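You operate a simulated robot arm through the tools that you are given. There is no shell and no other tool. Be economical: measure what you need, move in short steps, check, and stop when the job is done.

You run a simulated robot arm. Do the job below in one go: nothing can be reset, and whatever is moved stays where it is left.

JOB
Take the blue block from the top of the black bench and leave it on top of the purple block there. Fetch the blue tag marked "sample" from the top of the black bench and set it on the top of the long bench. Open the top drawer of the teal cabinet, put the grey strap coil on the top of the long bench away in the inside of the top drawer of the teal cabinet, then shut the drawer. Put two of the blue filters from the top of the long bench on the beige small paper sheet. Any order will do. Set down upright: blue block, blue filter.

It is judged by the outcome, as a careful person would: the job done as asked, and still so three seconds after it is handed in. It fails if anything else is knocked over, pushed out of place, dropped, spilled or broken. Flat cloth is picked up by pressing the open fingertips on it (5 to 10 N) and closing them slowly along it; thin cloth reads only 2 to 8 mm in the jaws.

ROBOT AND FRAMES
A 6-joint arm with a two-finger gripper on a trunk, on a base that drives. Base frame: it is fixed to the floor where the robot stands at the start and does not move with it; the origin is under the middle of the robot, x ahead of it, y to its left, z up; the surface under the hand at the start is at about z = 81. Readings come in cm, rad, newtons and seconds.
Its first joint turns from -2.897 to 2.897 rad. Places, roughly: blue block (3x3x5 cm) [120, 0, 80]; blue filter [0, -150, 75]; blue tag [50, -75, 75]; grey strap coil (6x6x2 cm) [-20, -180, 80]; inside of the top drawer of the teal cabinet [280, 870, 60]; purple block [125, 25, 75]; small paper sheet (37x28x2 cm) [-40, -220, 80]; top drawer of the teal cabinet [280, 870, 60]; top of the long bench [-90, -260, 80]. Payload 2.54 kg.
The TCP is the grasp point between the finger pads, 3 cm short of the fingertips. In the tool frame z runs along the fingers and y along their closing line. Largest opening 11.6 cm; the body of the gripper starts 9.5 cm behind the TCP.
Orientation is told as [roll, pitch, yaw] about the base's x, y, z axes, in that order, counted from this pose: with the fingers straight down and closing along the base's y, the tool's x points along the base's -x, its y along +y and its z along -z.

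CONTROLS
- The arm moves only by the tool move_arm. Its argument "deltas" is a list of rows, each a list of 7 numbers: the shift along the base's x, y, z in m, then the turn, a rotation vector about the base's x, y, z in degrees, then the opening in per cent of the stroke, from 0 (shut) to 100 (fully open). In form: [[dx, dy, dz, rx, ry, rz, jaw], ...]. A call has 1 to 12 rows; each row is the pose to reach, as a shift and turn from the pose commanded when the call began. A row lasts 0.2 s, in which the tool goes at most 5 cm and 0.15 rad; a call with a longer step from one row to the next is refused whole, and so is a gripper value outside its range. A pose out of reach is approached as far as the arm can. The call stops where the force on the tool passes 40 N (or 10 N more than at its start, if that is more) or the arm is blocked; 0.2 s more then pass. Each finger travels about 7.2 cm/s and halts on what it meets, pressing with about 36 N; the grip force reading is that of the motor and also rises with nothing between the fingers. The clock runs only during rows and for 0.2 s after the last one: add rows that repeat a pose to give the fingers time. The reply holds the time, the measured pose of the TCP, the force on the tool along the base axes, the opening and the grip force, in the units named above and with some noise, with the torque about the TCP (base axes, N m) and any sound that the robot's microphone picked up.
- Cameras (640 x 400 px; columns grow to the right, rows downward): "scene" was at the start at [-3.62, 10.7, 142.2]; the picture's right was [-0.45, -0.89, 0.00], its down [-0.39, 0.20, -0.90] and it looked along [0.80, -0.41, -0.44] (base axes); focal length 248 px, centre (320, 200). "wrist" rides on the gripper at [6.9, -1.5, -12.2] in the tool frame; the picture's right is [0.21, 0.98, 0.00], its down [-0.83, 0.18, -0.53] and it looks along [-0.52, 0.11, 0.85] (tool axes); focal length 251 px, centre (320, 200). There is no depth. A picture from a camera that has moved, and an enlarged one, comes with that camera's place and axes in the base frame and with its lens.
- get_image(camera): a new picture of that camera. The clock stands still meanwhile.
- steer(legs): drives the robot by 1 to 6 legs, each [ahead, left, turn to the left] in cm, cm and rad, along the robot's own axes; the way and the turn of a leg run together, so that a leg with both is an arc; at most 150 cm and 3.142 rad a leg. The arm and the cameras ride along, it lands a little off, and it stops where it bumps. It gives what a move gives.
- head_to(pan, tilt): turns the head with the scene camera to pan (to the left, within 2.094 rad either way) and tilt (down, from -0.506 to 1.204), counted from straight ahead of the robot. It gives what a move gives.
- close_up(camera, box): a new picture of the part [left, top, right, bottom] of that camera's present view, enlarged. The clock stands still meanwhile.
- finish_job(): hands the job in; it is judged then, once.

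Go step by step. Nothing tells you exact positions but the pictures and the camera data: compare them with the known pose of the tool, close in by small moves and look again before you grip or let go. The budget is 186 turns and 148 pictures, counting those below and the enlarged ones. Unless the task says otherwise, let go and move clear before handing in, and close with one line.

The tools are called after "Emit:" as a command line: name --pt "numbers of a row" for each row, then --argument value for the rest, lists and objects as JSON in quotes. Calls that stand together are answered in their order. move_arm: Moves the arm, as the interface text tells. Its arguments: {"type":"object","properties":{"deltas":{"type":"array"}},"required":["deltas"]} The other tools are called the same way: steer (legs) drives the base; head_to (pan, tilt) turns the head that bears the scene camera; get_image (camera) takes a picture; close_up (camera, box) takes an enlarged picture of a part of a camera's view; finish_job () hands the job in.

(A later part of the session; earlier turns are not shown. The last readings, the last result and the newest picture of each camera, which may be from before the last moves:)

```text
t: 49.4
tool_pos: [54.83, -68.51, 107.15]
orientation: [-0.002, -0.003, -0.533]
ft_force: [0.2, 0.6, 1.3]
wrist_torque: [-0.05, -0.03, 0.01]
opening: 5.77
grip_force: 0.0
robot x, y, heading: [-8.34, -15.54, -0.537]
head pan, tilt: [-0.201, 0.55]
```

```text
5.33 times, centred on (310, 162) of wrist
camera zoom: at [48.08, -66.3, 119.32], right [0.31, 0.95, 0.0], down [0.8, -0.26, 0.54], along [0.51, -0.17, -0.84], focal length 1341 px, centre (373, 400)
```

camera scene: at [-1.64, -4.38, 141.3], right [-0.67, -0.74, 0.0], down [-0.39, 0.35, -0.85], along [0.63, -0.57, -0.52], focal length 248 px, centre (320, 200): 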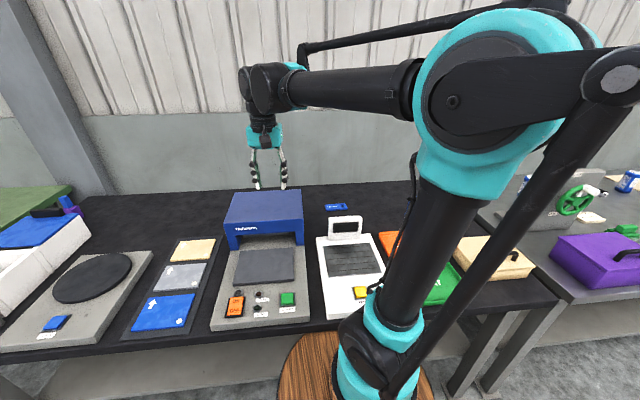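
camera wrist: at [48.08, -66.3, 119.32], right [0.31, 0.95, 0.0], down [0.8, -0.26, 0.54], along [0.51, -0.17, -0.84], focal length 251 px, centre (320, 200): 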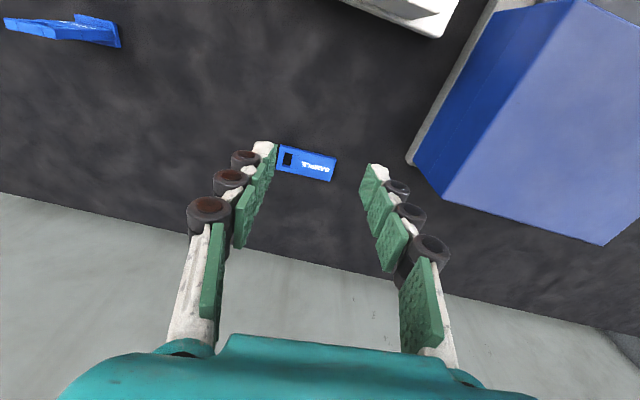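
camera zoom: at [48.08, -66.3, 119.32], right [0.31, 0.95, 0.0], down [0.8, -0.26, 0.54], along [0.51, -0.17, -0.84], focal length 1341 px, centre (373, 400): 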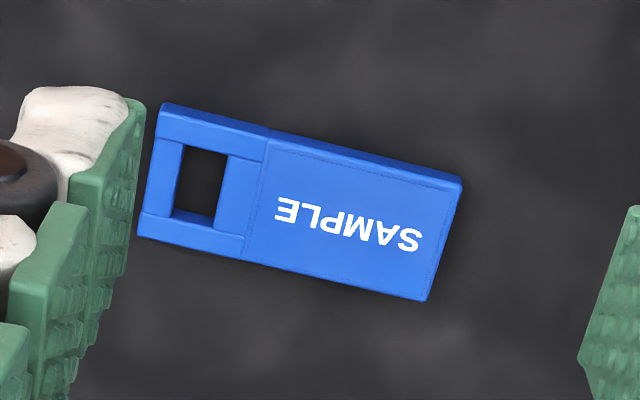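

The tag is a ~10x5 cm plate, centred at (64.4,-74.4), long axis at 55°. I turn the jaw ~86° to close across its short side and hover.

Emit:
move_arm --pt "0.009 -0.005 -0.01 0 0 7.8 60" --pt "0.018 -0.01 -0.02 0 0 15.6 66" --pt "0.028 -0.014 -0.03 0 0 23.4 66" --pt "0.037 -0.019 -0.04 0 0 31.2 66" --pt "0.046 -0.023 -0.05 0 0 39 66" --pt "0.056 -0.028 -0.06 0 0 46.8 66" --pt "0.065 -0.032 -0.07 0 0 54.6 66" --pt "0.074 -0.037 -0.08 0 0 62.4 66" --pt "0.083 -0.042 -0.09 0 0 70.2 66" --pt "0.093 -0.046 -0.1 0 0 78 66" --pt "0.102 -0.051 -0.11 0 0 85.6 66" --pt "0.102 -0.051 -0.12 0 0 85.6 66"

Emit:
get_image --camera "wrist"

```text
t: 52.0
tool_pos: [65.16, -73.47, 94.94]
orientation: [-0.002, -0.004, 0.96]
ft_force: [-0.1, -0.2, 0.2]
wrist_torque: [0.0, 0.02, -0.05]
opening: 7.67
grip_force: 0.1
robot x, y, heading: [-8.53, -15.96, -0.537]
head pan, tilt: [-0.201, 0.55]
```

```text
108 pictures are left
camera wrist: at [62.43, -79.99, 107.22], right [-0.92, 0.38, 0.0], down [0.32, 0.78, 0.54], along [0.21, 0.49, -0.84], focal length 251 px, centre (320, 200)
```

wrist: 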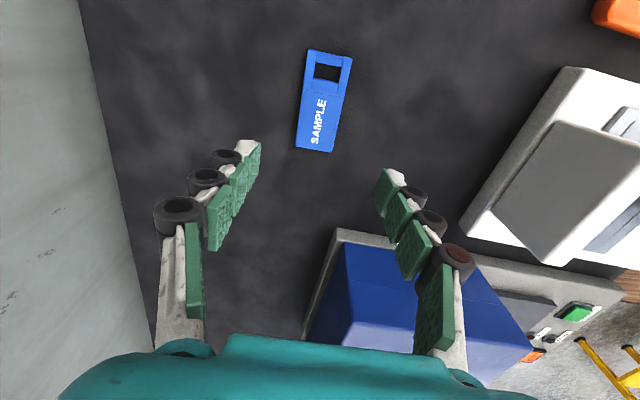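

Aligned. Descend, the last part slowly until the tips touch the bench.

Emit:
move_arm --pt "0 0 -0.03 0 0 0 66" --pt "0 0 -0.07 0 0 0 66" --pt "0 0 -0.11 0 0 0 66" --pt "0 0 -0.125 0 0 0 66"

Emit:
move_arm --pt "0 0 -0.004 0 0 0 66" --pt "0 0 -0.008 0 0 0 66" --pt "0 0 -0.011 0 0 0 66" --pt "0 0 -0.014 0 0 0 66"

Emit:
get_image --camera "wrist"

```text
t: 53.0
tool_pos: [64.88, -73.42, 82.34]
orientation: [-0.001, -0.002, 0.962]
ft_force: [0.1, -0.9, -0.8]
wrist_torque: [-0.02, 0.01, 0.0]
opening: 7.66
grip_force: 0.2
robot x, y, heading: [-8.46, -15.65, -0.537]
head pan, tilt: [-0.201, 0.55]
```

```text
t: 54.0
tool_pos: [65.15, -73.4, 81.02]
orientation: [-0.001, -0.004, 0.959]
ft_force: [-0.5, -0.8, -0.8]
wrist_torque: [0.0, 0.0, -0.02]
opening: 7.64
grip_force: 0.1
robot x, y, heading: [-8.4, -15.84, -0.532]
head pan, tilt: [-0.201, 0.55]
```

```text
107 pictures are left
camera wrist: at [62.28, -79.97, 93.28], right [-0.92, 0.38, 0.0], down [0.32, 0.78, 0.54], along [0.21, 0.49, -0.84], focal length 251 px, centre (320, 200)
```

wrist: 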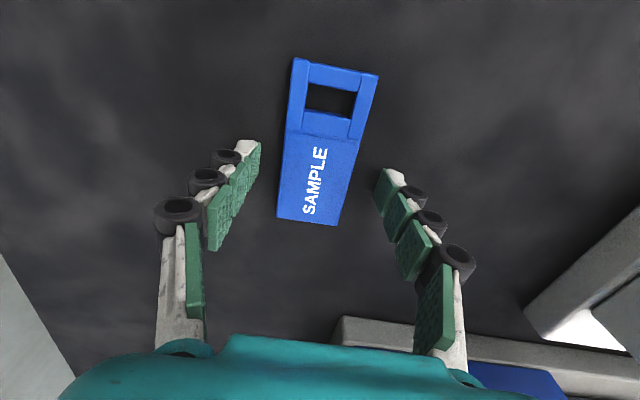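

Emit:
move_arm --pt "0 0 -0.003 0 0 0 60" --pt "0 0 -0.005 0 0 0 60" --pt "0 0 -0.007 0 0 0 60"

```text
t: 54.9
tool_pos: [64.91, -73.12, 80.82]
orientation: [-0.001, -0.002, 0.961]
ft_force: [-13.9, 9.8, 55.7]
wrist_torque: [0.29, 1.39, -0.2]
opening: 5.99
grip_force: 31.1
robot x, y, heading: [-8.56, -15.79, -0.535]
head pan, tilt: [-0.201, 0.55]
stopped in row 3: the force on the tool passed its limit at 47 N (the readings are from after the stop); the commanded pose is now the measured one
```

Emit:
move_arm --pt "0 0 0.002 0 0 0 66" --pt "0 0 0.003 0 0 0 66"

Emit:
get_image --camera "wrist"

```text
t: 55.5
tool_pos: [65.13, -73.4, 80.73]
orientation: [-0.002, -0.002, 0.961]
ft_force: [0.8, 0.5, -0.1]
wrist_torque: [0.03, 0.0, 0.01]
opening: 7.66
grip_force: 0.0
robot x, y, heading: [-8.25, -15.67, -0.535]
head pan, tilt: [-0.201, 0.55]
```

```text
106 pictures are left
camera wrist: at [62.36, -79.98, 92.96], right [-0.92, 0.38, 0.0], down [0.32, 0.78, 0.54], along [0.21, 0.49, -0.84], focal length 251 px, centre (320, 200)
```

wrist: 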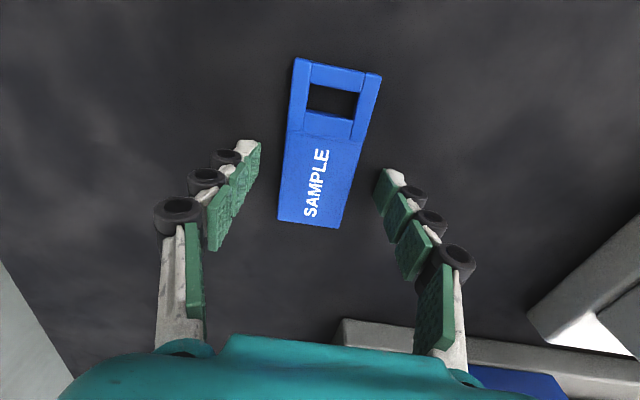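

Contact was at z≈80.4, so the tips now sit ~2 mm above the bench. Close on the tag.

Emit:
move_arm --pt "0 0 -0.001 0 0 0 55" --pt "0 0 -0.001 0 0 0 48" --pt "0 0 -0.001 0 0 0 40" --pt "0 0 -0.001 0 0 0 30" --pt "0 0 -0.001 0 0 0 25" --pt "0 0 -0.001 0 0 0 25"

Emit:
get_image --camera "wrist"

```text
t: 56.1
tool_pos: [64.91, -73.2, 81.04]
orientation: [0.0, -0.003, 0.961]
ft_force: [-1.8, 0.7, 34.4]
wrist_torque: [-0.01, 0.18, 0.25]
opening: 4.43
grip_force: 38.8
robot x, y, heading: [-8.6, -15.58, -0.536]
head pan, tilt: [-0.201, 0.55]
stopped in row 3: the force on the tool passed its limit at 45 N (the readings are from after the stop); the commanded pose is now the measured one
```

```text
105 pictures are left
camera wrist: at [62.2, -79.81, 93.2], right [-0.92, 0.38, 0.0], down [0.32, 0.78, 0.54], along [0.21, 0.49, -0.84], focal length 251 px, centre (320, 200)
```

wrist: 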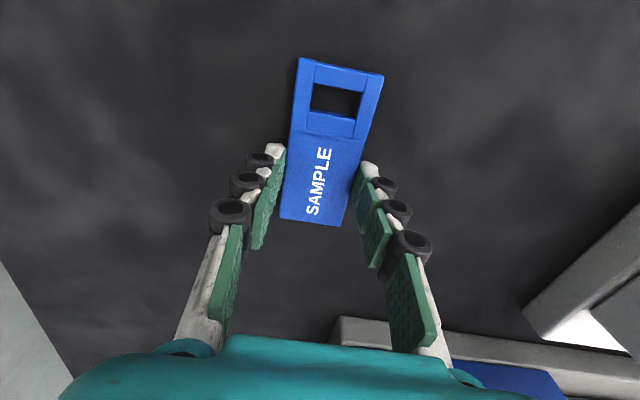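

Closing swings the tips lower, so the force rose. I raise a few mm while finishing the grip.

Emit:
move_arm --pt "0 0 0.002 0 0 0 36" --pt "0 0 0.003 0 0 0 30" --pt "0 0 0.003 0 0 0 20" --pt "0 0 0.003 0 0 0 20" --pt "0 0 0.003 0 0 0 20"

Emit:
get_image --camera "wrist"

```text
t: 57.3
tool_pos: [64.97, -73.23, 81.0]
orientation: [0.001, -0.004, 0.96]
ft_force: [0.0, 0.6, -0.8]
wrist_torque: [-0.02, -0.01, 0.02]
opening: 4.36
grip_force: 35.8
robot x, y, heading: [-8.51, -15.59, -0.534]
head pan, tilt: [-0.201, 0.55]
```

```text
104 pictures are left
camera wrist: at [62.25, -79.86, 93.25], right [-0.92, 0.38, 0.0], down [0.32, 0.78, 0.54], along [0.21, 0.5, -0.84], focal length 251 px, centre (320, 200)
```

wrist: 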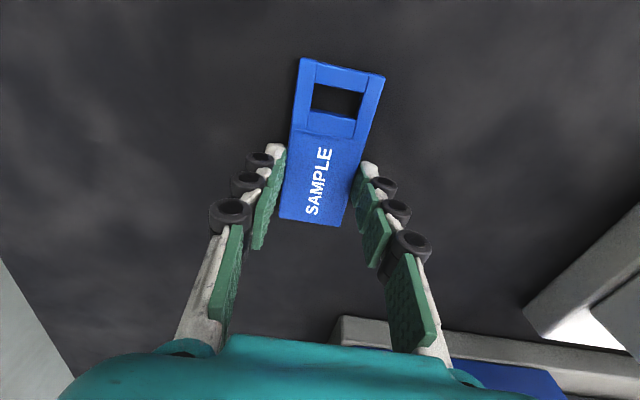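

Gripped at 4.4 cm. Lift slowly and check.

Emit:
move_arm --pt "0 0 0.005 0 0 0 20" --pt "0 0 0.015 0 0 0 20" --pt "0 0 0.03 0 0 0 20" --pt "0 0 0.05 0 0 0 20" --pt "0 0 0.07 0 0 0 20" --pt "0 0 0.1 0 0 0 20" --pt "0 0 0.13 0 0 0 20" --pt "0 0 0.17 0 0 0 20" --pt "0 0 0.21 0 0 0 20" --pt "0 0 0.25 0 0 0 20"

Emit:
get_image --camera "wrist"

Emit:
head_to --pan -1.0 --tilt 0.5

Emit:
get_image --camera "scene"

```text
t: 59.5
tool_pos: [65.23, -73.42, 106.36]
orientation: [0.002, -0.003, 0.96]
ft_force: [1.0, -0.3, -0.2]
wrist_torque: [-0.01, 0.0, -0.03]
opening: 4.33
grip_force: 36.1
robot x, y, heading: [-8.55, -15.5, -0.531]
head pan, tilt: [-0.201, 0.55]
```

```text
103 pictures are left
camera wrist: at [62.51, -80.02, 118.46], right [-0.92, 0.38, 0.0], down [0.32, 0.78, 0.54], along [0.21, 0.5, -0.84], focal length 251 px, centre (320, 200)
```

wrist: 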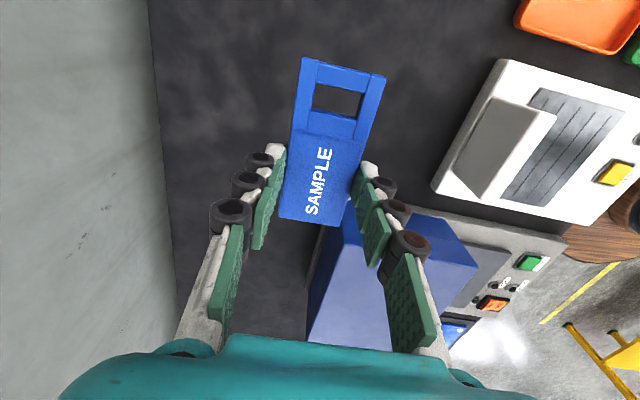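

```text
t: 60.6
tool_pos: [65.33, -73.5, 106.05]
orientation: [0.001, -0.005, 0.96]
ft_force: [-1.2, -0.1, -0.6]
wrist_torque: [-0.03, 0.0, 0.02]
opening: 4.35
grip_force: 36.2
robot x, y, heading: [-8.39, -15.49, -0.533]
head pan, tilt: [-1.0, 0.499]
```

```text
102 pictures are left
camera scene: at [-10.57, -5.91, 141.76], right [-1.0, -0.04, 0.0], down [-0.02, 0.48, -0.88], along [0.03, -0.88, -0.48], focal length 248 px, centre (320, 200)
```

scene: 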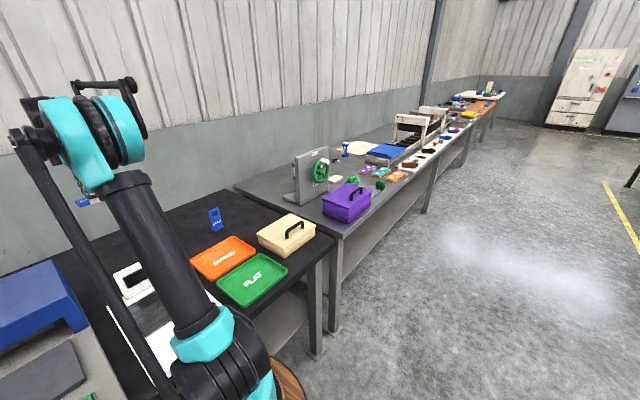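

Tag is held firmly. Let me enlarge the long bench.

Emit:
close_up --camera "scene" --box '[280, 120, 420, 210]'

Emit:
close_up --camera "scene" --box '[360, 80, 520, 185]'

```text
4.44 times, centred on (350, 165) of scene
camera zoom: at [-10.57, -5.91, 141.76], right [-1.0, -0.04, 0.0], down [-0.02, 0.48, -0.88], along [0.03, -0.88, -0.48], focal length 1100 px, centre (187, 356)
```

zoom: 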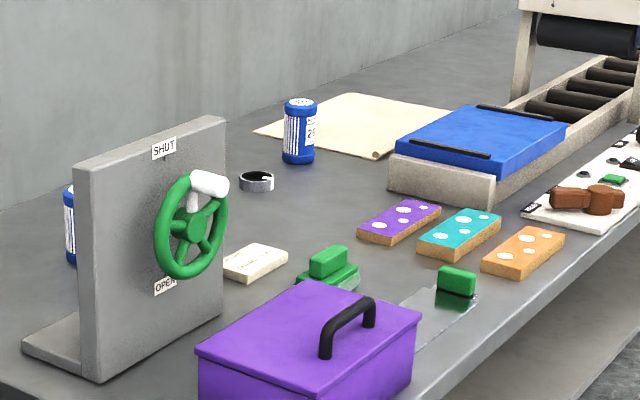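

```text
3.81 times, centred on (440, 132) of scene
camera zoom: at [-10.57, -5.91, 141.76], right [-1.0, -0.04, 0.0], down [-0.02, 0.48, -0.88], along [0.03, -0.88, -0.48], focal length 943 px, centre (-137, 457)
```

zoom: 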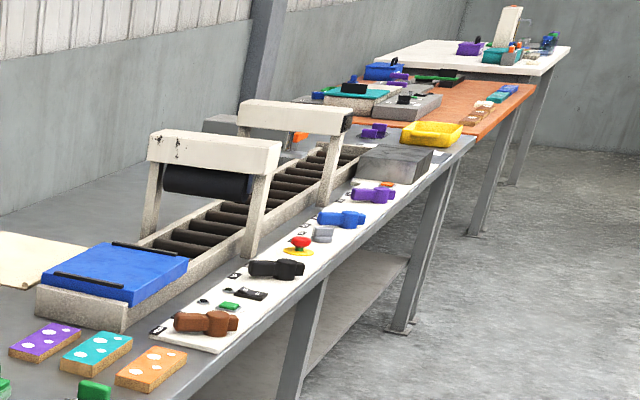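

Filters are blue cans; the coil is a ring at ~(-16,-183); the beige sheet at ~(-38,-218); a valve panel and cases stand on the near end. I retract the arm high and close, then drive along to the long bench.

Emit:
move_arm --pt "-0.03 0.026 0.02 0 0 0 20" --pt "-0.06 0.052 0.04 0 0 0 20" --pt "-0.09 0.078 0.06 0 0 0 20" --pt "-0.12 0.104 0.08 0 0 0 20" --pt "-0.15 0.13 0.1 0 0 0 20" --pt "-0.18 0.156 0.12 0 0 0 20" --pt "-0.21 0.182 0.13 0 0 0 20" --pt "-0.24 0.208 0.14 0 0 0 20" --pt "-0.27 0.234 0.14 0 0 0 20" --pt "-0.3 0.26 0.14 0 0 0 20" --pt "-0.33 0.286 0.14 0 0 0 20" --pt "-0.37 0.31 0.14 0 0 0 20"

Emit:
steer --legs '[[-13, 0, -0.085], [0, -130, 0]]'

Emit:
head_to --pan -0.35 --tilt 0.6

Emit:
get_image --camera "scene"

Emit:
get_image --camera "wrist"

```text
t: 63.2
tool_pos: [28.1, -42.34, 119.66]
orientation: [-0.001, -0.003, 0.96]
ft_force: [1.0, -0.9, -0.2]
wrist_torque: [0.03, 0.05, 0.0]
opening: 4.37
grip_force: 36.1
robot x, y, heading: [-8.11, -16.02, -0.533]
head pan, tilt: [-1.0, 0.499]
```

```text
t: 70.9
tool_pos: [-63.99, -148.72, 119.7]
orientation: [-0.001, -0.004, 0.881]
ft_force: [-0.2, -0.1, 0.0]
wrist_torque: [0.03, 0.01, 0.04]
opening: 4.35
grip_force: 36.3
robot x, y, heading: [-98.35, -119.62, -0.617]
head pan, tilt: [-1.0, 0.499]
```

```text
t: 72.0
tool_pos: [-64.05, -148.82, 119.87]
orientation: [0.001, -0.004, 0.882]
ft_force: [0.6, 0.3, 0.1]
wrist_torque: [-0.05, -0.01, 0.01]
opening: 4.35
grip_force: 36.1
robot x, y, heading: [-98.08, -119.52, -0.613]
head pan, tilt: [-0.351, 0.6]
```

```text
99 pictures are left
camera scene: at [-94.31, -107.6, 140.85], right [-0.82, -0.57, 0.0], down [-0.32, 0.47, -0.83], along [0.47, -0.68, -0.56], focal length 248 px, centre (320, 200)
```

scene: 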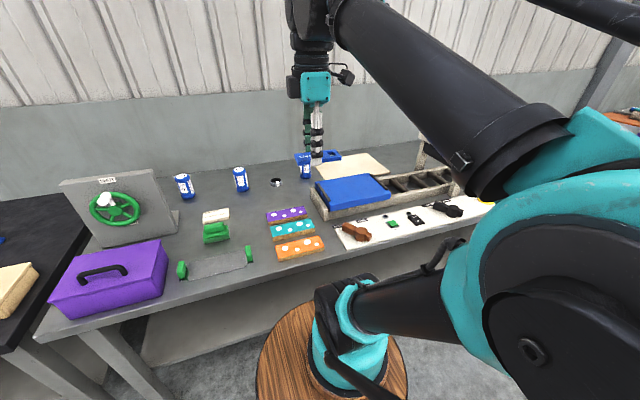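

```text
98 pictures are left
camera wrist: at [-67.33, -155.11, 132.08], right [-0.89, 0.46, 0.0], down [0.38, 0.75, 0.54], along [0.24, 0.48, -0.84], focal length 251 px, centre (320, 200)
```

wrist: 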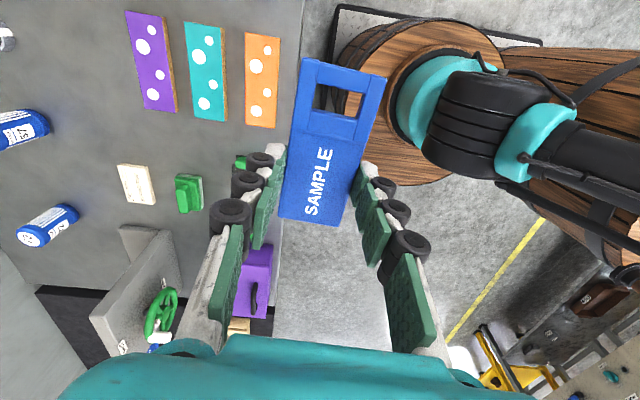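

Three blue filters are on the bench, with the coil between them and the sheet behind my gripper. Enlarging for positions.

Emit:
close_up --camera "scene" --box '[160, 130, 400, 280]'

```text
2.67 times, centred on (280, 205) of scene
camera zoom: at [-94.31, -107.6, 140.85], right [-0.82, -0.57, 0.0], down [-0.32, 0.47, -0.83], along [0.47, -0.68, -0.56], focal length 660 px, centre (427, 187)
```

zoom: 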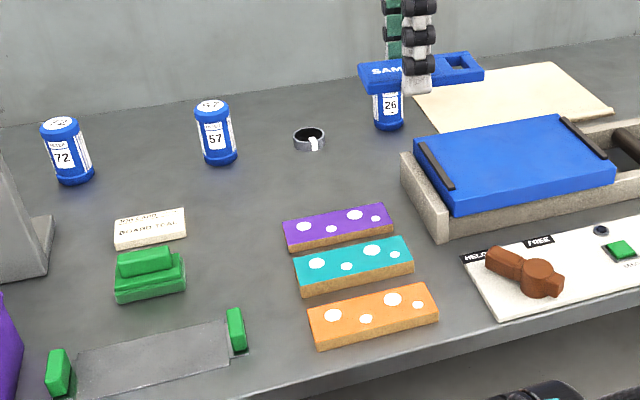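

Filter 57 is at (-5.4,-170.1), filter 26 at (-23.6,-197.1), coil (-15.8,-182.4), sheet centre (-39,-219). A free spot for the tag is around (-16.5,-165). I drive 8 cm ahead and move the tag over it.

Emit:
steer --legs '[[8, 0, 0]]'

Emit:
move_arm --pt "0.04 -0.01 -0.01 0 0 2 20" --pt "0.08 -0.02 -0.02 0 0 4 20" --pt "0.12 -0.03 -0.04 0 0 4 20" --pt "0.16 -0.04 -0.06 0 0 4 20" --pt "0.2 -0.05 -0.08 0 0 4 20" --pt "0.24 -0.06 -0.1 0 0 4 20" --pt "0.28 -0.07 -0.12 0 0 4 20" --pt "0.32 -0.08 -0.14 0 0 4 20" --pt "0.36 -0.09 -0.16 0 0 4 20" --pt "0.4 -0.1 -0.18 0 0 4 20" --pt "0.415 -0.102 -0.2 0 0 4 20"

Emit:
get_image --camera "wrist"

Emit:
get_image --camera "scene"

```text
t: 73.0
tool_pos: [-57.49, -153.4, 119.78]
orientation: [0.0, -0.004, 0.88]
ft_force: [-0.5, 0.4, -0.7]
wrist_torque: [0.01, 0.01, 0.02]
opening: 4.37
grip_force: 36.0
robot x, y, heading: [-91.96, -124.1, -0.615]
head pan, tilt: [-0.351, 0.6]
```

```text
t: 75.4
tool_pos: [-15.87, -163.69, 99.81]
orientation: [0.001, -0.004, 0.95]
ft_force: [-0.1, 0.4, -0.5]
wrist_torque: [0.01, -0.05, 0.02]
opening: 4.36
grip_force: 35.4
robot x, y, heading: [-91.7, -123.9, -0.617]
head pan, tilt: [-0.351, 0.6]
```

```text
96 pictures are left
camera wrist: at [-18.65, -170.22, 112.04], right [-0.92, 0.39, 0.0], down [0.33, 0.78, 0.54], along [0.21, 0.49, -0.84], focal length 251 px, centre (320, 200)
```

wrist: 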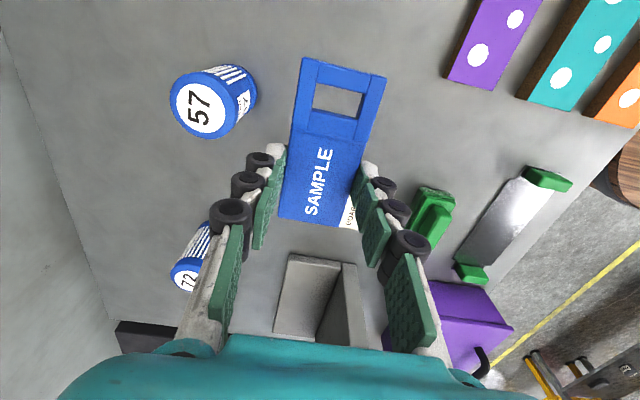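

```text
95 pictures are left
camera scene: at [-87.76, -112.22, 140.85], right [-0.82, -0.57, 0.0], down [-0.32, 0.46, -0.83], along [0.47, -0.68, -0.56], focal length 248 px, centre (320, 200)
```

scene: 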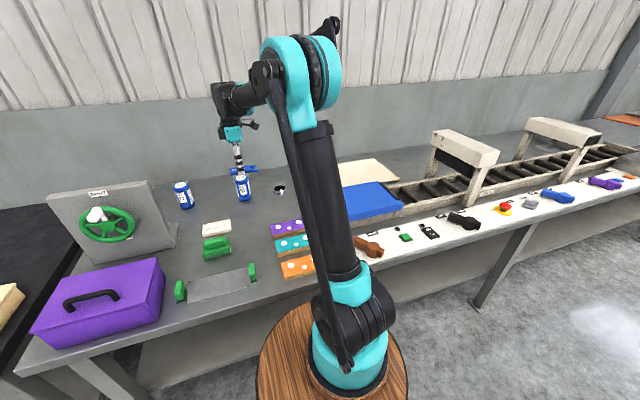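

Spot beneath is free. Lower, then slow until contact.

Emit:
move_arm --pt "0 0 -0.04 0 0 0 20" --pt "0 0 -0.08 0 0 0 20" --pt "0 0 -0.12 0 0 0 20" --pt "0 0 -0.145 0 0 0 20" --pt "0 0 -0.155 0 0 0 20" --pt "0 0 -0.16 0 0 0 20"

Emit:
move_arm --pt "0 0 -0.003 0 0 0 20" --pt "0 0 -0.006 0 0 0 20" --pt "0 0 -0.009 0 0 0 20" --pt "0 0 -0.012 0 0 0 20" --pt "0 0 -0.015 0 0 0 20" --pt "0 0 -0.018 0 0 0 20" --pt "0 0 -0.021 0 0 0 20" --pt "0 0 -0.024 0 0 0 20" --pt "0 0 -0.027 0 0 0 20" --pt "0 0 -0.03 0 0 0 20"

```text
t: 76.8
tool_pos: [-15.94, -163.73, 83.7]
orientation: [0.0, -0.002, 0.952]
ft_force: [0.6, 0.1, 0.0]
wrist_torque: [-0.02, 0.0, -0.03]
opening: 4.34
grip_force: 36.0
robot x, y, heading: [-91.82, -123.81, -0.618]
head pan, tilt: [-0.351, 0.6]
```

```text
t: 79.0
tool_pos: [-15.94, -163.6, 80.96]
orientation: [0.0, -0.004, 0.951]
ft_force: [3.0, -1.5, 13.7]
wrist_torque: [-0.1, -0.05, 0.02]
opening: 4.37
grip_force: 36.2
robot x, y, heading: [-91.85, -123.81, -0.614]
head pan, tilt: [-0.351, 0.6]
```

Contact at z≈81 with 14 N; release and rise.

Emit:
move_arm --pt "0 0 0.002 0 0 0 38" --pt "0 0 0.002 0 0 0 44" --pt "0 0 0.002 0 0 0 52" --pt "0 0 0.004 0 0 0 60" --pt "0 0 0.02 0 0 0 60" --pt "0 0 0.06 0 0 0 60" --pt "0 0 0.1 0 0 0 60" --pt "0 0 0.14 0 0 0 60" --pt "0 0 0.18 0 0 0 60" --pt "0 0 0.22 0 0 0 60"

Emit:
get_image --camera "wrist"

```text
t: 81.2
tool_pos: [-16.17, -163.49, 102.72]
orientation: [-0.001, -0.003, 0.953]
ft_force: [-0.9, 0.4, -0.1]
wrist_torque: [0.03, 0.04, -0.01]
opening: 6.96
grip_force: 0.1
robot x, y, heading: [-91.77, -123.81, -0.615]
head pan, tilt: [-0.351, 0.6]
```

```text
94 pictures are left
camera wrist: at [-18.95, -170.1, 114.94], right [-0.92, 0.39, 0.0], down [0.33, 0.78, 0.54], along [0.21, 0.49, -0.84], focal length 251 px, centre (320, 200)
```

wrist: 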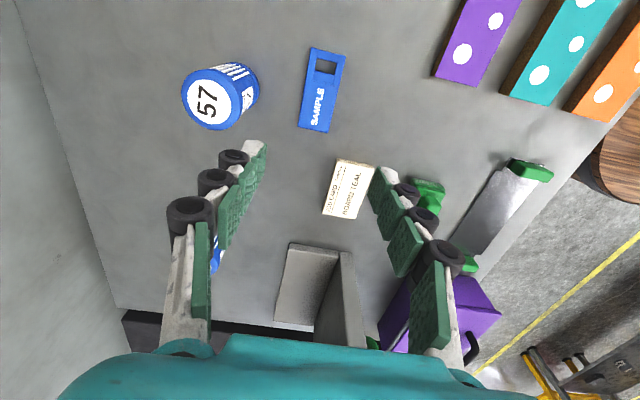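

Tag is on the long bench. Now filter 57 at (-5.6,-170): move 2 cm ahead, turn the jaw 90° to close along the bench, open wide, and hover.

Emit:
steer --legs '[[2, 0, 0]]'

Emit:
move_arm --pt "0 0 0.01 0 0 -8.2 70" --pt "0 0 0.02 0 0 -16.4 80" --pt "0 0 0.02 0 0 -24.6 90" --pt "0 0 0.02 0 0 -32.8 90" --pt "0.01 -0.007 0.02 0 0 -41 90" --pt "0.02 -0.014 0.02 0 0 -49.2 90" --pt "0.03 -0.02 0.02 0 0 -57.4 90" --pt "0.04 -0.027 0.02 0 0 -65.6 90" --pt "0.05 -0.035 0.02 0 0 -73.8 90" --pt "0.065 -0.04 0.02 0 0 -82 90" --pt "0.075 -0.047 0.02 0 0 -90 90" --pt "0.09 -0.054 0.02 0 0 -90 90"

Emit:
get_image --camera "wrist"

```text
t: 82.0
tool_pos: [-14.6, -164.7, 102.66]
orientation: [0.001, -0.003, 0.952]
ft_force: [-0.2, 0.3, -0.3]
wrist_torque: [-0.01, 0.02, -0.01]
opening: 6.98
grip_force: 0.0
robot x, y, heading: [-90.06, -125.38, -0.614]
head pan, tilt: [-0.351, 0.6]
```

```text
t: 84.6
tool_pos: [-5.54, -170.24, 104.66]
orientation: [0.0, -0.003, -0.622]
ft_force: [-0.3, 0.5, -0.5]
wrist_torque: [-0.04, -0.01, 0.0]
opening: 10.48
grip_force: 0.1
robot x, y, heading: [-90.34, -125.22, -0.617]
head pan, tilt: [-0.351, 0.6]
```

```text
93 pictures are left
camera wrist: at [-12.1, -167.48, 116.84], right [0.39, 0.92, 0.0], down [0.78, -0.33, 0.54], along [0.49, -0.21, -0.84], focal length 251 px, centre (320, 200)
```

wrist: 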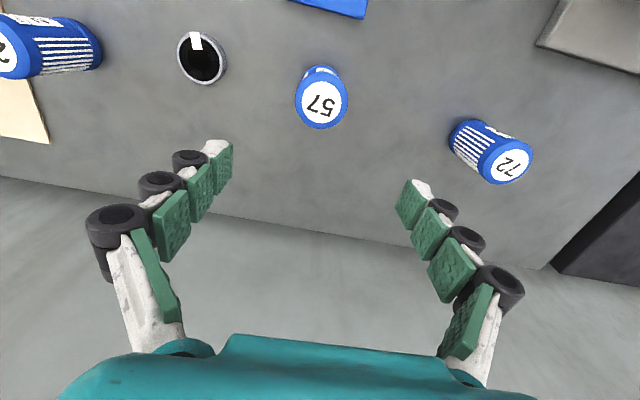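

Filter 57's axis is near (-6.7,-169.8), diameter ~5.8. Correct by 1 cm and descend around it, checking halfway.

Emit:
move_arm --pt "-0.005 0.002 -0.03 0 0 0 90" --pt "-0.011 0.004 -0.07 0 0 0 90" --pt "-0.011 0.004 -0.11 0 0 0 90" --pt "-0.011 0.004 -0.13 0 0 0 90"

Emit:
get_image --camera "wrist"

```text
t: 85.6
tool_pos: [-6.78, -169.76, 91.42]
orientation: [0.0, -0.003, -0.621]
ft_force: [-0.3, 0.3, -0.4]
wrist_torque: [-0.02, -0.04, 0.02]
opening: 10.44
grip_force: 0.0
robot x, y, heading: [-89.97, -124.86, -0.615]
head pan, tilt: [-0.351, 0.6]
```

```text
92 pictures are left
camera wrist: at [-13.41, -167.01, 103.61], right [0.39, 0.92, 0.0], down [0.78, -0.33, 0.54], along [0.49, -0.21, -0.84], focal length 251 px, centre (320, 200)
```

wrist: 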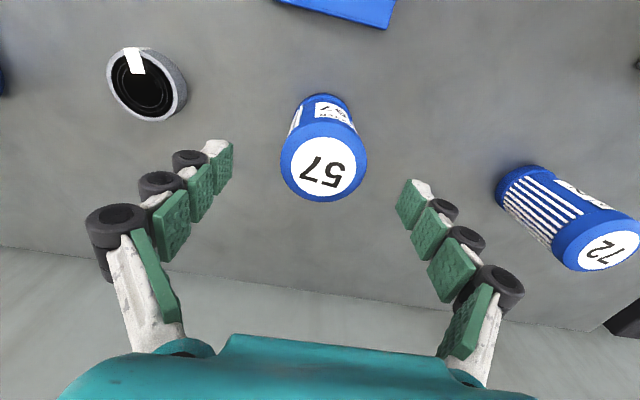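

Filter 57: axis (-7.2,-169.5), top z≈89. Descend to z 84 and close.

Emit:
move_arm --pt "-0.003 0.002 -0.03 0 0 0 90" --pt "-0.003 0.002 -0.06 0 0 0 90" --pt "-0.003 0.002 -0.074 0 0 0 80" --pt "-0.003 0.002 -0.074 0 0 0 65" --pt "-0.003 0.002 -0.074 0 0 0 55" --pt "-0.003 0.002 -0.074 0 0 0 45" --pt "-0.003 0.002 -0.074 0 0 0 40" --pt "-0.003 0.002 -0.074 0 0 0 40"

Emit:
get_image --camera "wrist"

```text
t: 87.4
tool_pos: [-6.85, -169.67, 84.26]
orientation: [0.0, -0.005, -0.618]
ft_force: [-0.4, 0.2, 0.5]
wrist_torque: [-0.02, -0.01, -0.01]
opening: 5.42
grip_force: 36.4
robot x, y, heading: [-89.99, -125.25, -0.615]
head pan, tilt: [-0.351, 0.6]
```

```text
91 pictures are left
camera wrist: at [-13.35, -167.0, 96.47], right [0.39, 0.92, 0.0], down [0.78, -0.33, 0.54], along [0.49, -0.21, -0.84], focal length 251 px, centre (320, 200)
```

wrist: 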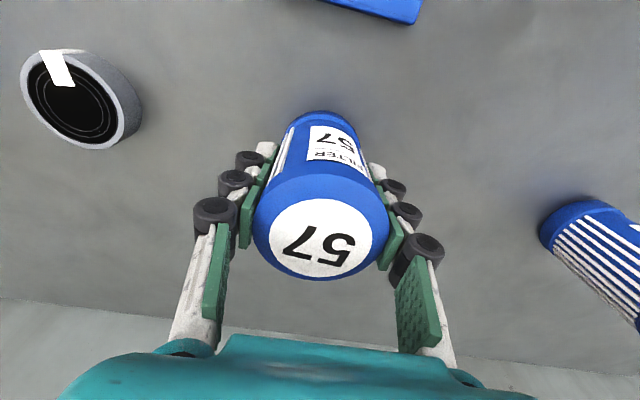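

Gripped at 5.4 cm. Lift slowly and check for slipping.

Emit:
move_arm --pt "0 0 0.005 0 0 0 38" --pt "0 0 0.015 0 0 0 38" --pt "0 0 0.03 0 0 0 38" --pt "0 0 0.05 0 0 0 38" --pt "0 0 0.07 0 0 0 38" --pt "0 0 0.09 0 0 0 38" --pt "0 0 0.12 0 0 0 38" --pt "0 0 0.15 0 0 0 38" --pt "0 0 0.18 0 0 0 38" --pt "0 0 0.21 0 0 0 38" --pt "0 0 0.24 0 0 0 38"

Emit:
get_image --camera "wrist"

```text
t: 89.8
tool_pos: [-6.66, -169.66, 108.34]
orientation: [0.0, -0.003, -0.619]
ft_force: [0.5, 0.1, -2.0]
wrist_torque: [0.0, 0.01, 0.0]
opening: 5.39
grip_force: 35.8
robot x, y, heading: [-90.2, -125.04, -0.615]
head pan, tilt: [-0.351, 0.6]
```

```text
90 pictures are left
camera wrist: at [-13.19, -166.94, 120.65], right [0.39, 0.92, 0.0], down [0.78, -0.33, 0.54], along [0.49, -0.21, -0.84], focal length 251 px, centre (320, 200)
```

wrist: 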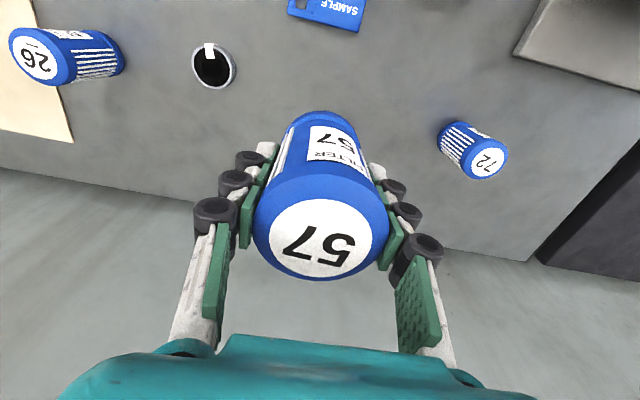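

Held without slipping. Drive right along the bench ~45 cm (backing off 2 cm first) so the sheet is straight ahead, and look.

Emit:
steer --legs '[[-2, 0, 0], [0, -43, 0]]'

Emit:
head_to --pan -0.1 --tilt 0.6

Emit:
get_image --camera "scene"

Emit:
get_image --camera "wrist"

```text
t: 92.8
tool_pos: [-33.59, -204.16, 108.35]
orientation: [-0.002, -0.004, -0.625]
ft_force: [-0.4, 0.0, -1.0]
wrist_torque: [0.0, -0.03, 0.02]
opening: 5.4
grip_force: 35.6
robot x, y, heading: [-116.78, -159.23, -0.622]
head pan, tilt: [-0.351, 0.6]
```

```text
t: 93.6
tool_pos: [-33.65, -204.13, 108.36]
orientation: [0.0, -0.005, -0.626]
ft_force: [1.1, 0.1, -1.6]
wrist_torque: [0.01, 0.02, 0.02]
opening: 5.39
grip_force: 36.1
robot x, y, heading: [-117.02, -159.28, -0.619]
head pan, tilt: [-0.099, 0.6]
```

```text
89 pictures are left
camera scene: at [-110.98, -145.89, 140.85], right [-0.66, -0.75, 0.0], down [-0.42, 0.37, -0.82], along [0.62, -0.55, -0.57], focal length 248 px, centre (320, 200)
```

scene: 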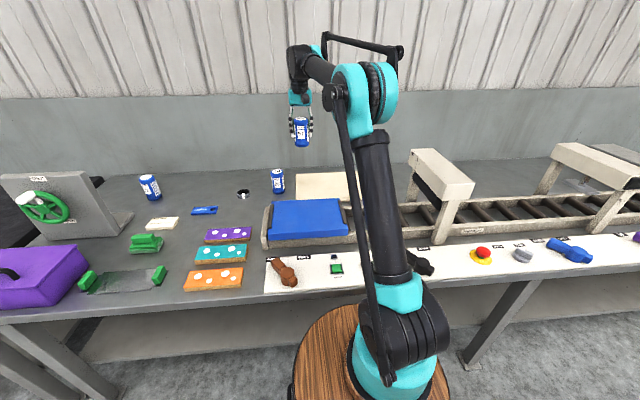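

```text
88 pictures are left
camera wrist: at [-40.1, -201.37, 120.62], right [0.4, 0.92, 0.0], down [0.77, -0.34, 0.54], along [0.49, -0.21, -0.84], focal length 251 px, centre (320, 200)
```

wrist: 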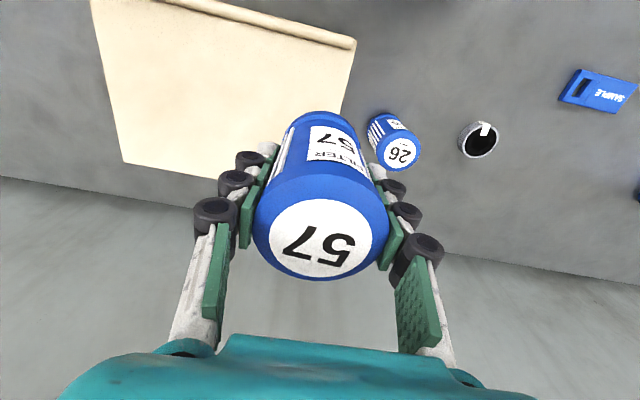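

The sheet spans about (-57,-228) to (-19,-211), with a rolled near edge. I'll set filter 57 near (-41.9,-224) and later 26 near (-35.5,-213.8). Moving above the first spot.

Emit:
steer --legs '[[2, 0, 0]]'

Emit:
move_arm --pt "-0.015 -0.03 0 0 0 0 38" --pt "-0.035 -0.07 -0.01 0 0 0 38" --pt "-0.055 -0.11 -0.02 0 0 0 38" --pt "-0.075 -0.15 -0.04 0 0 0 38" --pt "-0.099 -0.187 -0.07 0 0 0 38" --pt "-0.099 -0.187 -0.11 0 0 0 38" --pt "-0.099 -0.187 -0.15 0 0 0 38" --pt "-0.099 -0.187 -0.18 0 0 0 38"

Emit:
get_image --camera "wrist"

Emit:
close_up --camera "scene" --box '[240, 120, 400, 220]'

```text
t: 94.4
tool_pos: [-31.93, -205.33, 108.44]
orientation: [0.001, -0.004, -0.625]
ft_force: [0.0, -0.4, -2.6]
wrist_torque: [-0.01, 0.0, 0.02]
opening: 5.42
grip_force: 35.6
robot x, y, heading: [-115.37, -160.41, -0.623]
head pan, tilt: [-0.099, 0.6]
```

```text
refused: row 5 steps farther than a row can; nothing moved
```

```text
87 pictures are left
camera wrist: at [-38.48, -202.49, 120.62], right [0.4, 0.92, 0.0], down [0.77, -0.34, 0.54], along [0.49, -0.21, -0.84], focal length 251 px, centre (320, 200)
```

wrist: 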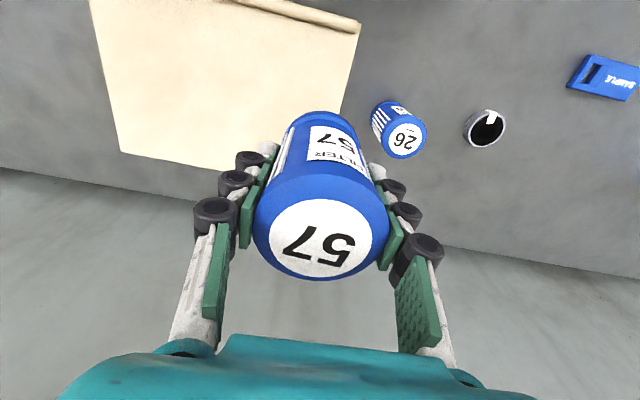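

```text
4.00 times, centred on (320, 170) of scene
camera zoom: at [-109.37, -147.03, 140.85], right [-0.66, -0.75, 0.0], down [-0.42, 0.37, -0.82], along [0.62, -0.54, -0.57], focal length 990 px, centre (320, 320)
```

zoom: 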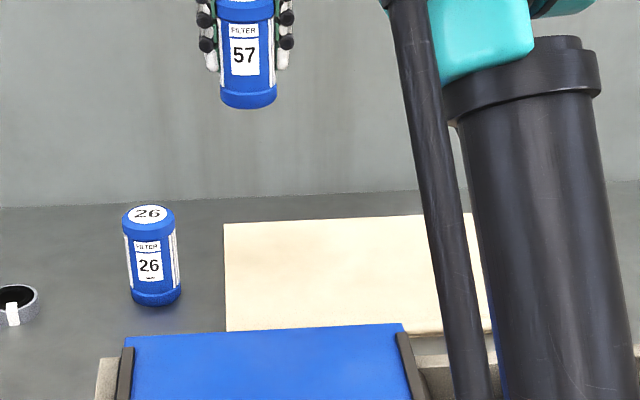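

A row was slightly too long; I resend with smaller steps.

Emit:
move_arm --pt "-0.018 -0.034 0 0 0 0 38" --pt "-0.038 -0.072 -0.005 0 0 0 38" --pt "-0.058 -0.11 -0.01 0 0 0 38" --pt "-0.078 -0.147 -0.02 0 0 0 38" --pt "-0.099 -0.187 -0.035 0 0 0 38" --pt "-0.099 -0.187 -0.07 0 0 0 38" --pt "-0.099 -0.187 -0.11 0 0 0 38" --pt "-0.099 -0.187 -0.15 0 0 0 38" --pt "-0.099 -0.187 -0.18 0 0 0 38"

Emit:
get_image --camera "wrist"

Emit:
close_up --camera "scene" --box '[240, 120, 400, 220]'

```text
t: 96.4
tool_pos: [-42.03, -224.11, 90.37]
orientation: [0.001, -0.002, -0.627]
ft_force: [-0.1, 0.1, -2.2]
wrist_torque: [-0.04, -0.04, 0.01]
opening: 5.38
grip_force: 36.1
robot x, y, heading: [-115.26, -160.22, -0.622]
head pan, tilt: [-0.099, 0.6]
```

```text
85 pictures are left
camera wrist: at [-48.48, -221.3, 102.66], right [0.4, 0.92, 0.0], down [0.77, -0.34, 0.54], along [0.49, -0.21, -0.84], focal length 251 px, centre (320, 200)
```

wrist: 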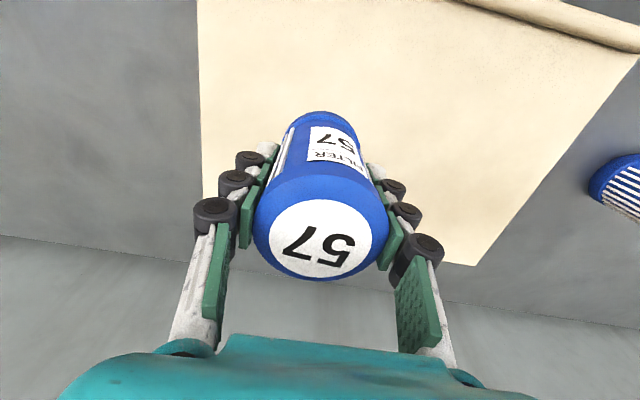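

```text
4.00 times, centred on (320, 170) of scene
camera zoom: at [-109.39, -147.03, 140.85], right [-0.66, -0.75, 0.0], down [-0.42, 0.37, -0.83], along [0.62, -0.54, -0.56], focal length 990 px, centre (320, 320)
```

zoom: 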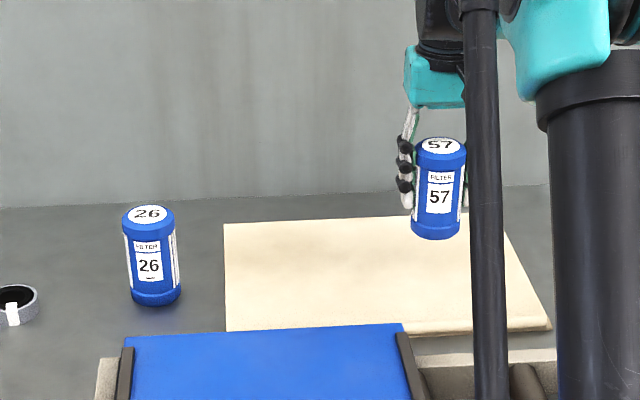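

Over the sheet with good margins. Lower, slow near contact.

Emit:
move_arm --pt "0 0 -0.02 0 0 0 38" --pt "0 0 -0.04 0 0 0 38" --pt "0 0 -0.05 0 0 0 38" --pt "0 0 -0.054 0 0 0 38" --pt "0 0 -0.057 0 0 0 38" --pt "0 0 -0.059 0 0 0 38" --pt "0 0 -0.061 0 0 0 38"

```text
t: 98.0
tool_pos: [-41.96, -223.9, 84.25]
orientation: [0.001, -0.003, -0.625]
ft_force: [1.0, 0.6, 27.9]
wrist_torque: [0.0, 0.02, 0.11]
opening: 5.4
grip_force: 35.8
robot x, y, heading: [-115.22, -160.06, -0.618]
head pan, tilt: [-0.099, 0.6]
```

Emit:
move_arm --pt "0 0 0.001 0 0 0 38" --pt "0 0 0.002 0 0 0 38" --pt "0 0 0.002 0 0 0 50" --pt "0 0 0.002 0 0 0 60" --pt "0 0 0.002 0 0 0 75" --pt "0 0 0.002 0 0 0 85" --pt "0 0 0.01 0 0 0 85" --pt "0 0 0.03 0 0 0 85" --pt "0 0 0.07 0 0 0 85" --pt "0 0 0.11 0 0 0 85" --pt "0 0 0.15 0 0 0 85" --pt "0 0 0.19 0 0 0 85"

Emit:
get_image --camera "wrist"

```text
t: 100.6
tool_pos: [-42.05, -224.04, 103.41]
orientation: [-0.001, -0.005, -0.624]
ft_force: [1.0, 0.4, -0.3]
wrist_torque: [0.01, -0.01, -0.02]
opening: 9.89
grip_force: 0.0
robot x, y, heading: [-115.14, -160.55, -0.624]
head pan, tilt: [-0.099, 0.6]
```

```text
83 pictures are left
camera wrist: at [-48.54, -221.29, 115.62], right [0.4, 0.92, 0.0], down [0.77, -0.34, 0.54], along [0.49, -0.21, -0.84], focal length 251 px, centre (320, 200)
```

wrist: 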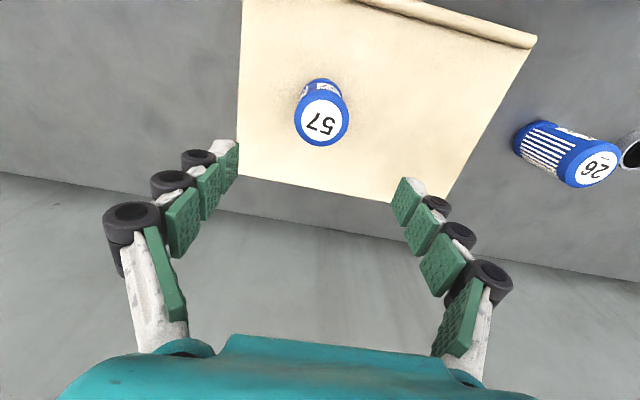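

Filter 57 stands on the sheet. Next filter 26 at about (-25,-196.7): hover over it.

Emit:
move_arm --pt "0.022 0.036 0.005 0 0 0 90" --pt "0.046 0.075 0.005 0 0 0 90" --pt "0.07 0.113 0.005 0 0 0 90" --pt "0.094 0.152 0.005 0 0 0 90" --pt "0.118 0.19 0 0 0 0 90" --pt "0.142 0.23 -0.005 0 0 0 90" --pt "0.17 0.272 -0.01 0 0 0 90" --pt "0.17 0.272 -0.04 0 0 0 90"

Emit:
get_image --camera "wrist"

```text
refused: row 7 steps farther than a row can; nothing moved
```

```text
82 pictures are left
camera wrist: at [-48.54, -221.29, 115.62], right [0.4, 0.92, 0.0], down [0.77, -0.34, 0.54], along [0.49, -0.21, -0.84], focal length 251 px, centre (320, 200)
```

wrist: 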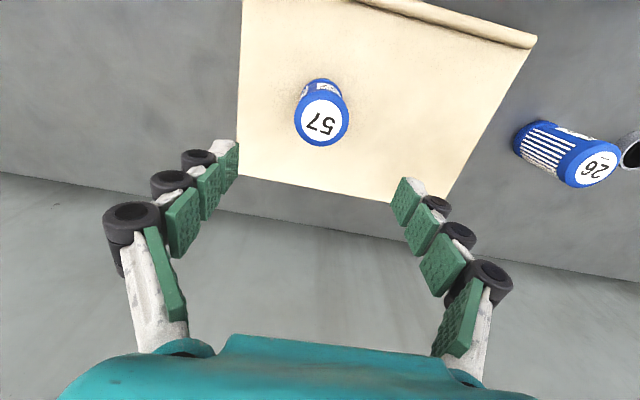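

Resend with even smaller steps.

Emit:
move_arm --pt "0.02 0.034 0.005 0 0 0 90" --pt "0.042 0.068 0.005 0 0 0 90" --pt "0.064 0.102 0.005 0 0 0 90" --pt "0.086 0.138 0.005 0 0 0 90" --pt "0.108 0.172 0 0 0 0 90" --pt "0.13 0.206 -0.005 0 0 0 90" --pt "0.15 0.24 -0.01 0 0 0 90" --pt "0.17 0.272 -0.02 0 0 0 90" --pt "0.17 0.272 -0.04 0 0 0 90"

Emit:
get_image --camera "wrist"

```text
t: 102.6
tool_pos: [-25.09, -196.75, 99.28]
orientation: [-0.001, -0.003, -0.627]
ft_force: [-0.3, 0.3, 0.2]
wrist_torque: [0.02, -0.02, -0.02]
opening: 10.45
grip_force: 0.0
robot x, y, heading: [-115.19, -160.75, -0.621]
head pan, tilt: [-0.099, 0.6]
```

```text
81 pictures are left
camera wrist: at [-31.57, -193.93, 111.57], right [0.4, 0.92, 0.0], down [0.77, -0.34, 0.54], along [0.49, -0.21, -0.84], focal length 251 px, centre (320, 200)
```

wrist: 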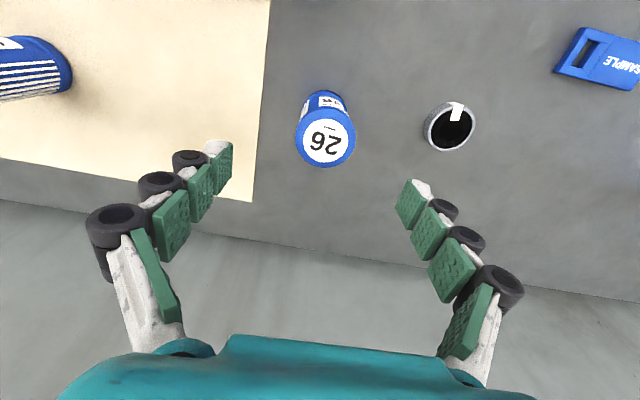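

Centred. Descend and grip filter 26.

Emit:
move_arm --pt "0.004 0.002 -0.04 0 0 0 90" --pt "0.004 0.002 -0.08 0 0 0 90" --pt "0.004 0.002 -0.12 0 0 0 90" --pt "0.004 0.002 -0.15 0 0 0 85" --pt "0.004 0.002 -0.15 0 0 0 65" --pt "0.004 0.002 -0.15 0 0 0 55" --pt "0.004 0.002 -0.15 0 0 0 45" --pt "0.004 0.002 -0.15 0 0 0 38" --pt "0.004 0.002 -0.15 0 0 0 38"

Emit:
move_arm --pt "0 0 0.005 0 0 0 38" --pt "0 0 0.015 0 0 0 38" --pt "0 0 0.03 0 0 0 38" --pt "0 0 0.05 0 0 0 38" --pt "0 0 0.07 0 0 0 38" --pt "0 0 0.09 0 0 0 38" --pt "0 0 0.12 0 0 0 38" --pt "0 0 0.15 0 0 0 38" --pt "0 0 0.18 0 0 0 38"

Emit:
get_image --camera "wrist"

```text
t: 104.6
tool_pos: [-24.58, -196.74, 84.51]
orientation: [0.0, -0.002, -0.623]
ft_force: [-0.3, 0.6, -0.2]
wrist_torque: [-0.03, 0.01, 0.01]
opening: 5.41
grip_force: 35.7
robot x, y, heading: [-114.96, -160.24, -0.619]
head pan, tilt: [-0.099, 0.6]
```

```text
t: 106.6
tool_pos: [-24.45, -196.56, 102.39]
orientation: [-0.001, -0.003, -0.625]
ft_force: [0.1, -1.1, -2.4]
wrist_torque: [-0.02, 0.02, 0.03]
opening: 5.43
grip_force: 35.4
robot x, y, heading: [-115.06, -159.99, -0.624]
head pan, tilt: [-0.099, 0.6]
```

```text
80 pictures are left
camera wrist: at [-30.91, -193.65, 114.61], right [0.4, 0.92, 0.0], down [0.77, -0.34, 0.54], along [0.49, -0.21, -0.84], focal length 251 px, centre (320, 200)
```

wrist: 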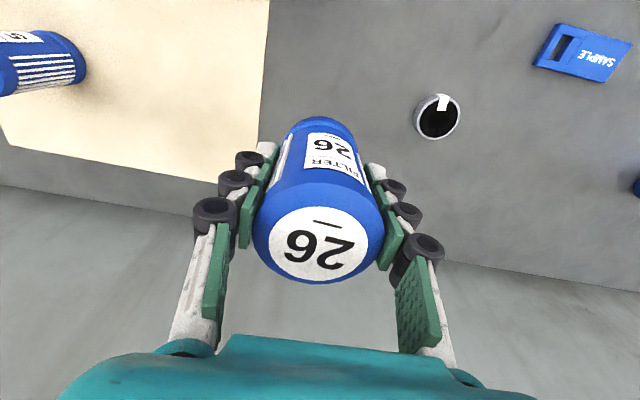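

Held. Move over the sheet spot (-34,-212), and lower.

Emit:
move_arm --pt "-0.024 -0.038 0 0 0 0 38" --pt "-0.048 -0.077 0 0 0 0 38" --pt "-0.072 -0.116 0 0 0 0 38" --pt "-0.0955 -0.154 0 0 0 0 38" --pt "-0.0955 -0.154 -0.04 0 0 0 38" --pt "-0.0955 -0.154 -0.08 0 0 0 38" --pt "-0.0955 -0.154 -0.12 0 0 0 38"

Emit:
get_image --camera "wrist"

```text
t: 108.2
tool_pos: [-33.94, -212.06, 90.45]
orientation: [0.001, -0.003, -0.628]
ft_force: [-1.1, -0.5, -2.5]
wrist_torque: [-0.03, -0.01, -0.03]
opening: 5.42
grip_force: 35.6
robot x, y, heading: [-114.93, -160.06, -0.619]
head pan, tilt: [-0.099, 0.6]
```

```text
79 pictures are left
camera wrist: at [-40.53, -209.29, 102.66], right [0.4, 0.92, 0.0], down [0.77, -0.34, 0.54], along [0.49, -0.21, -0.84], focal length 251 px, centre (320, 200)
```

wrist: 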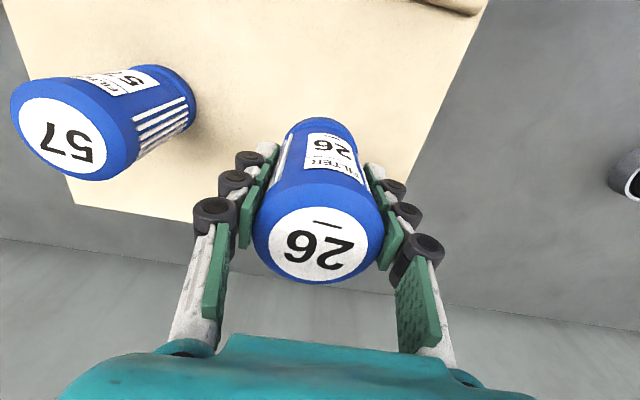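

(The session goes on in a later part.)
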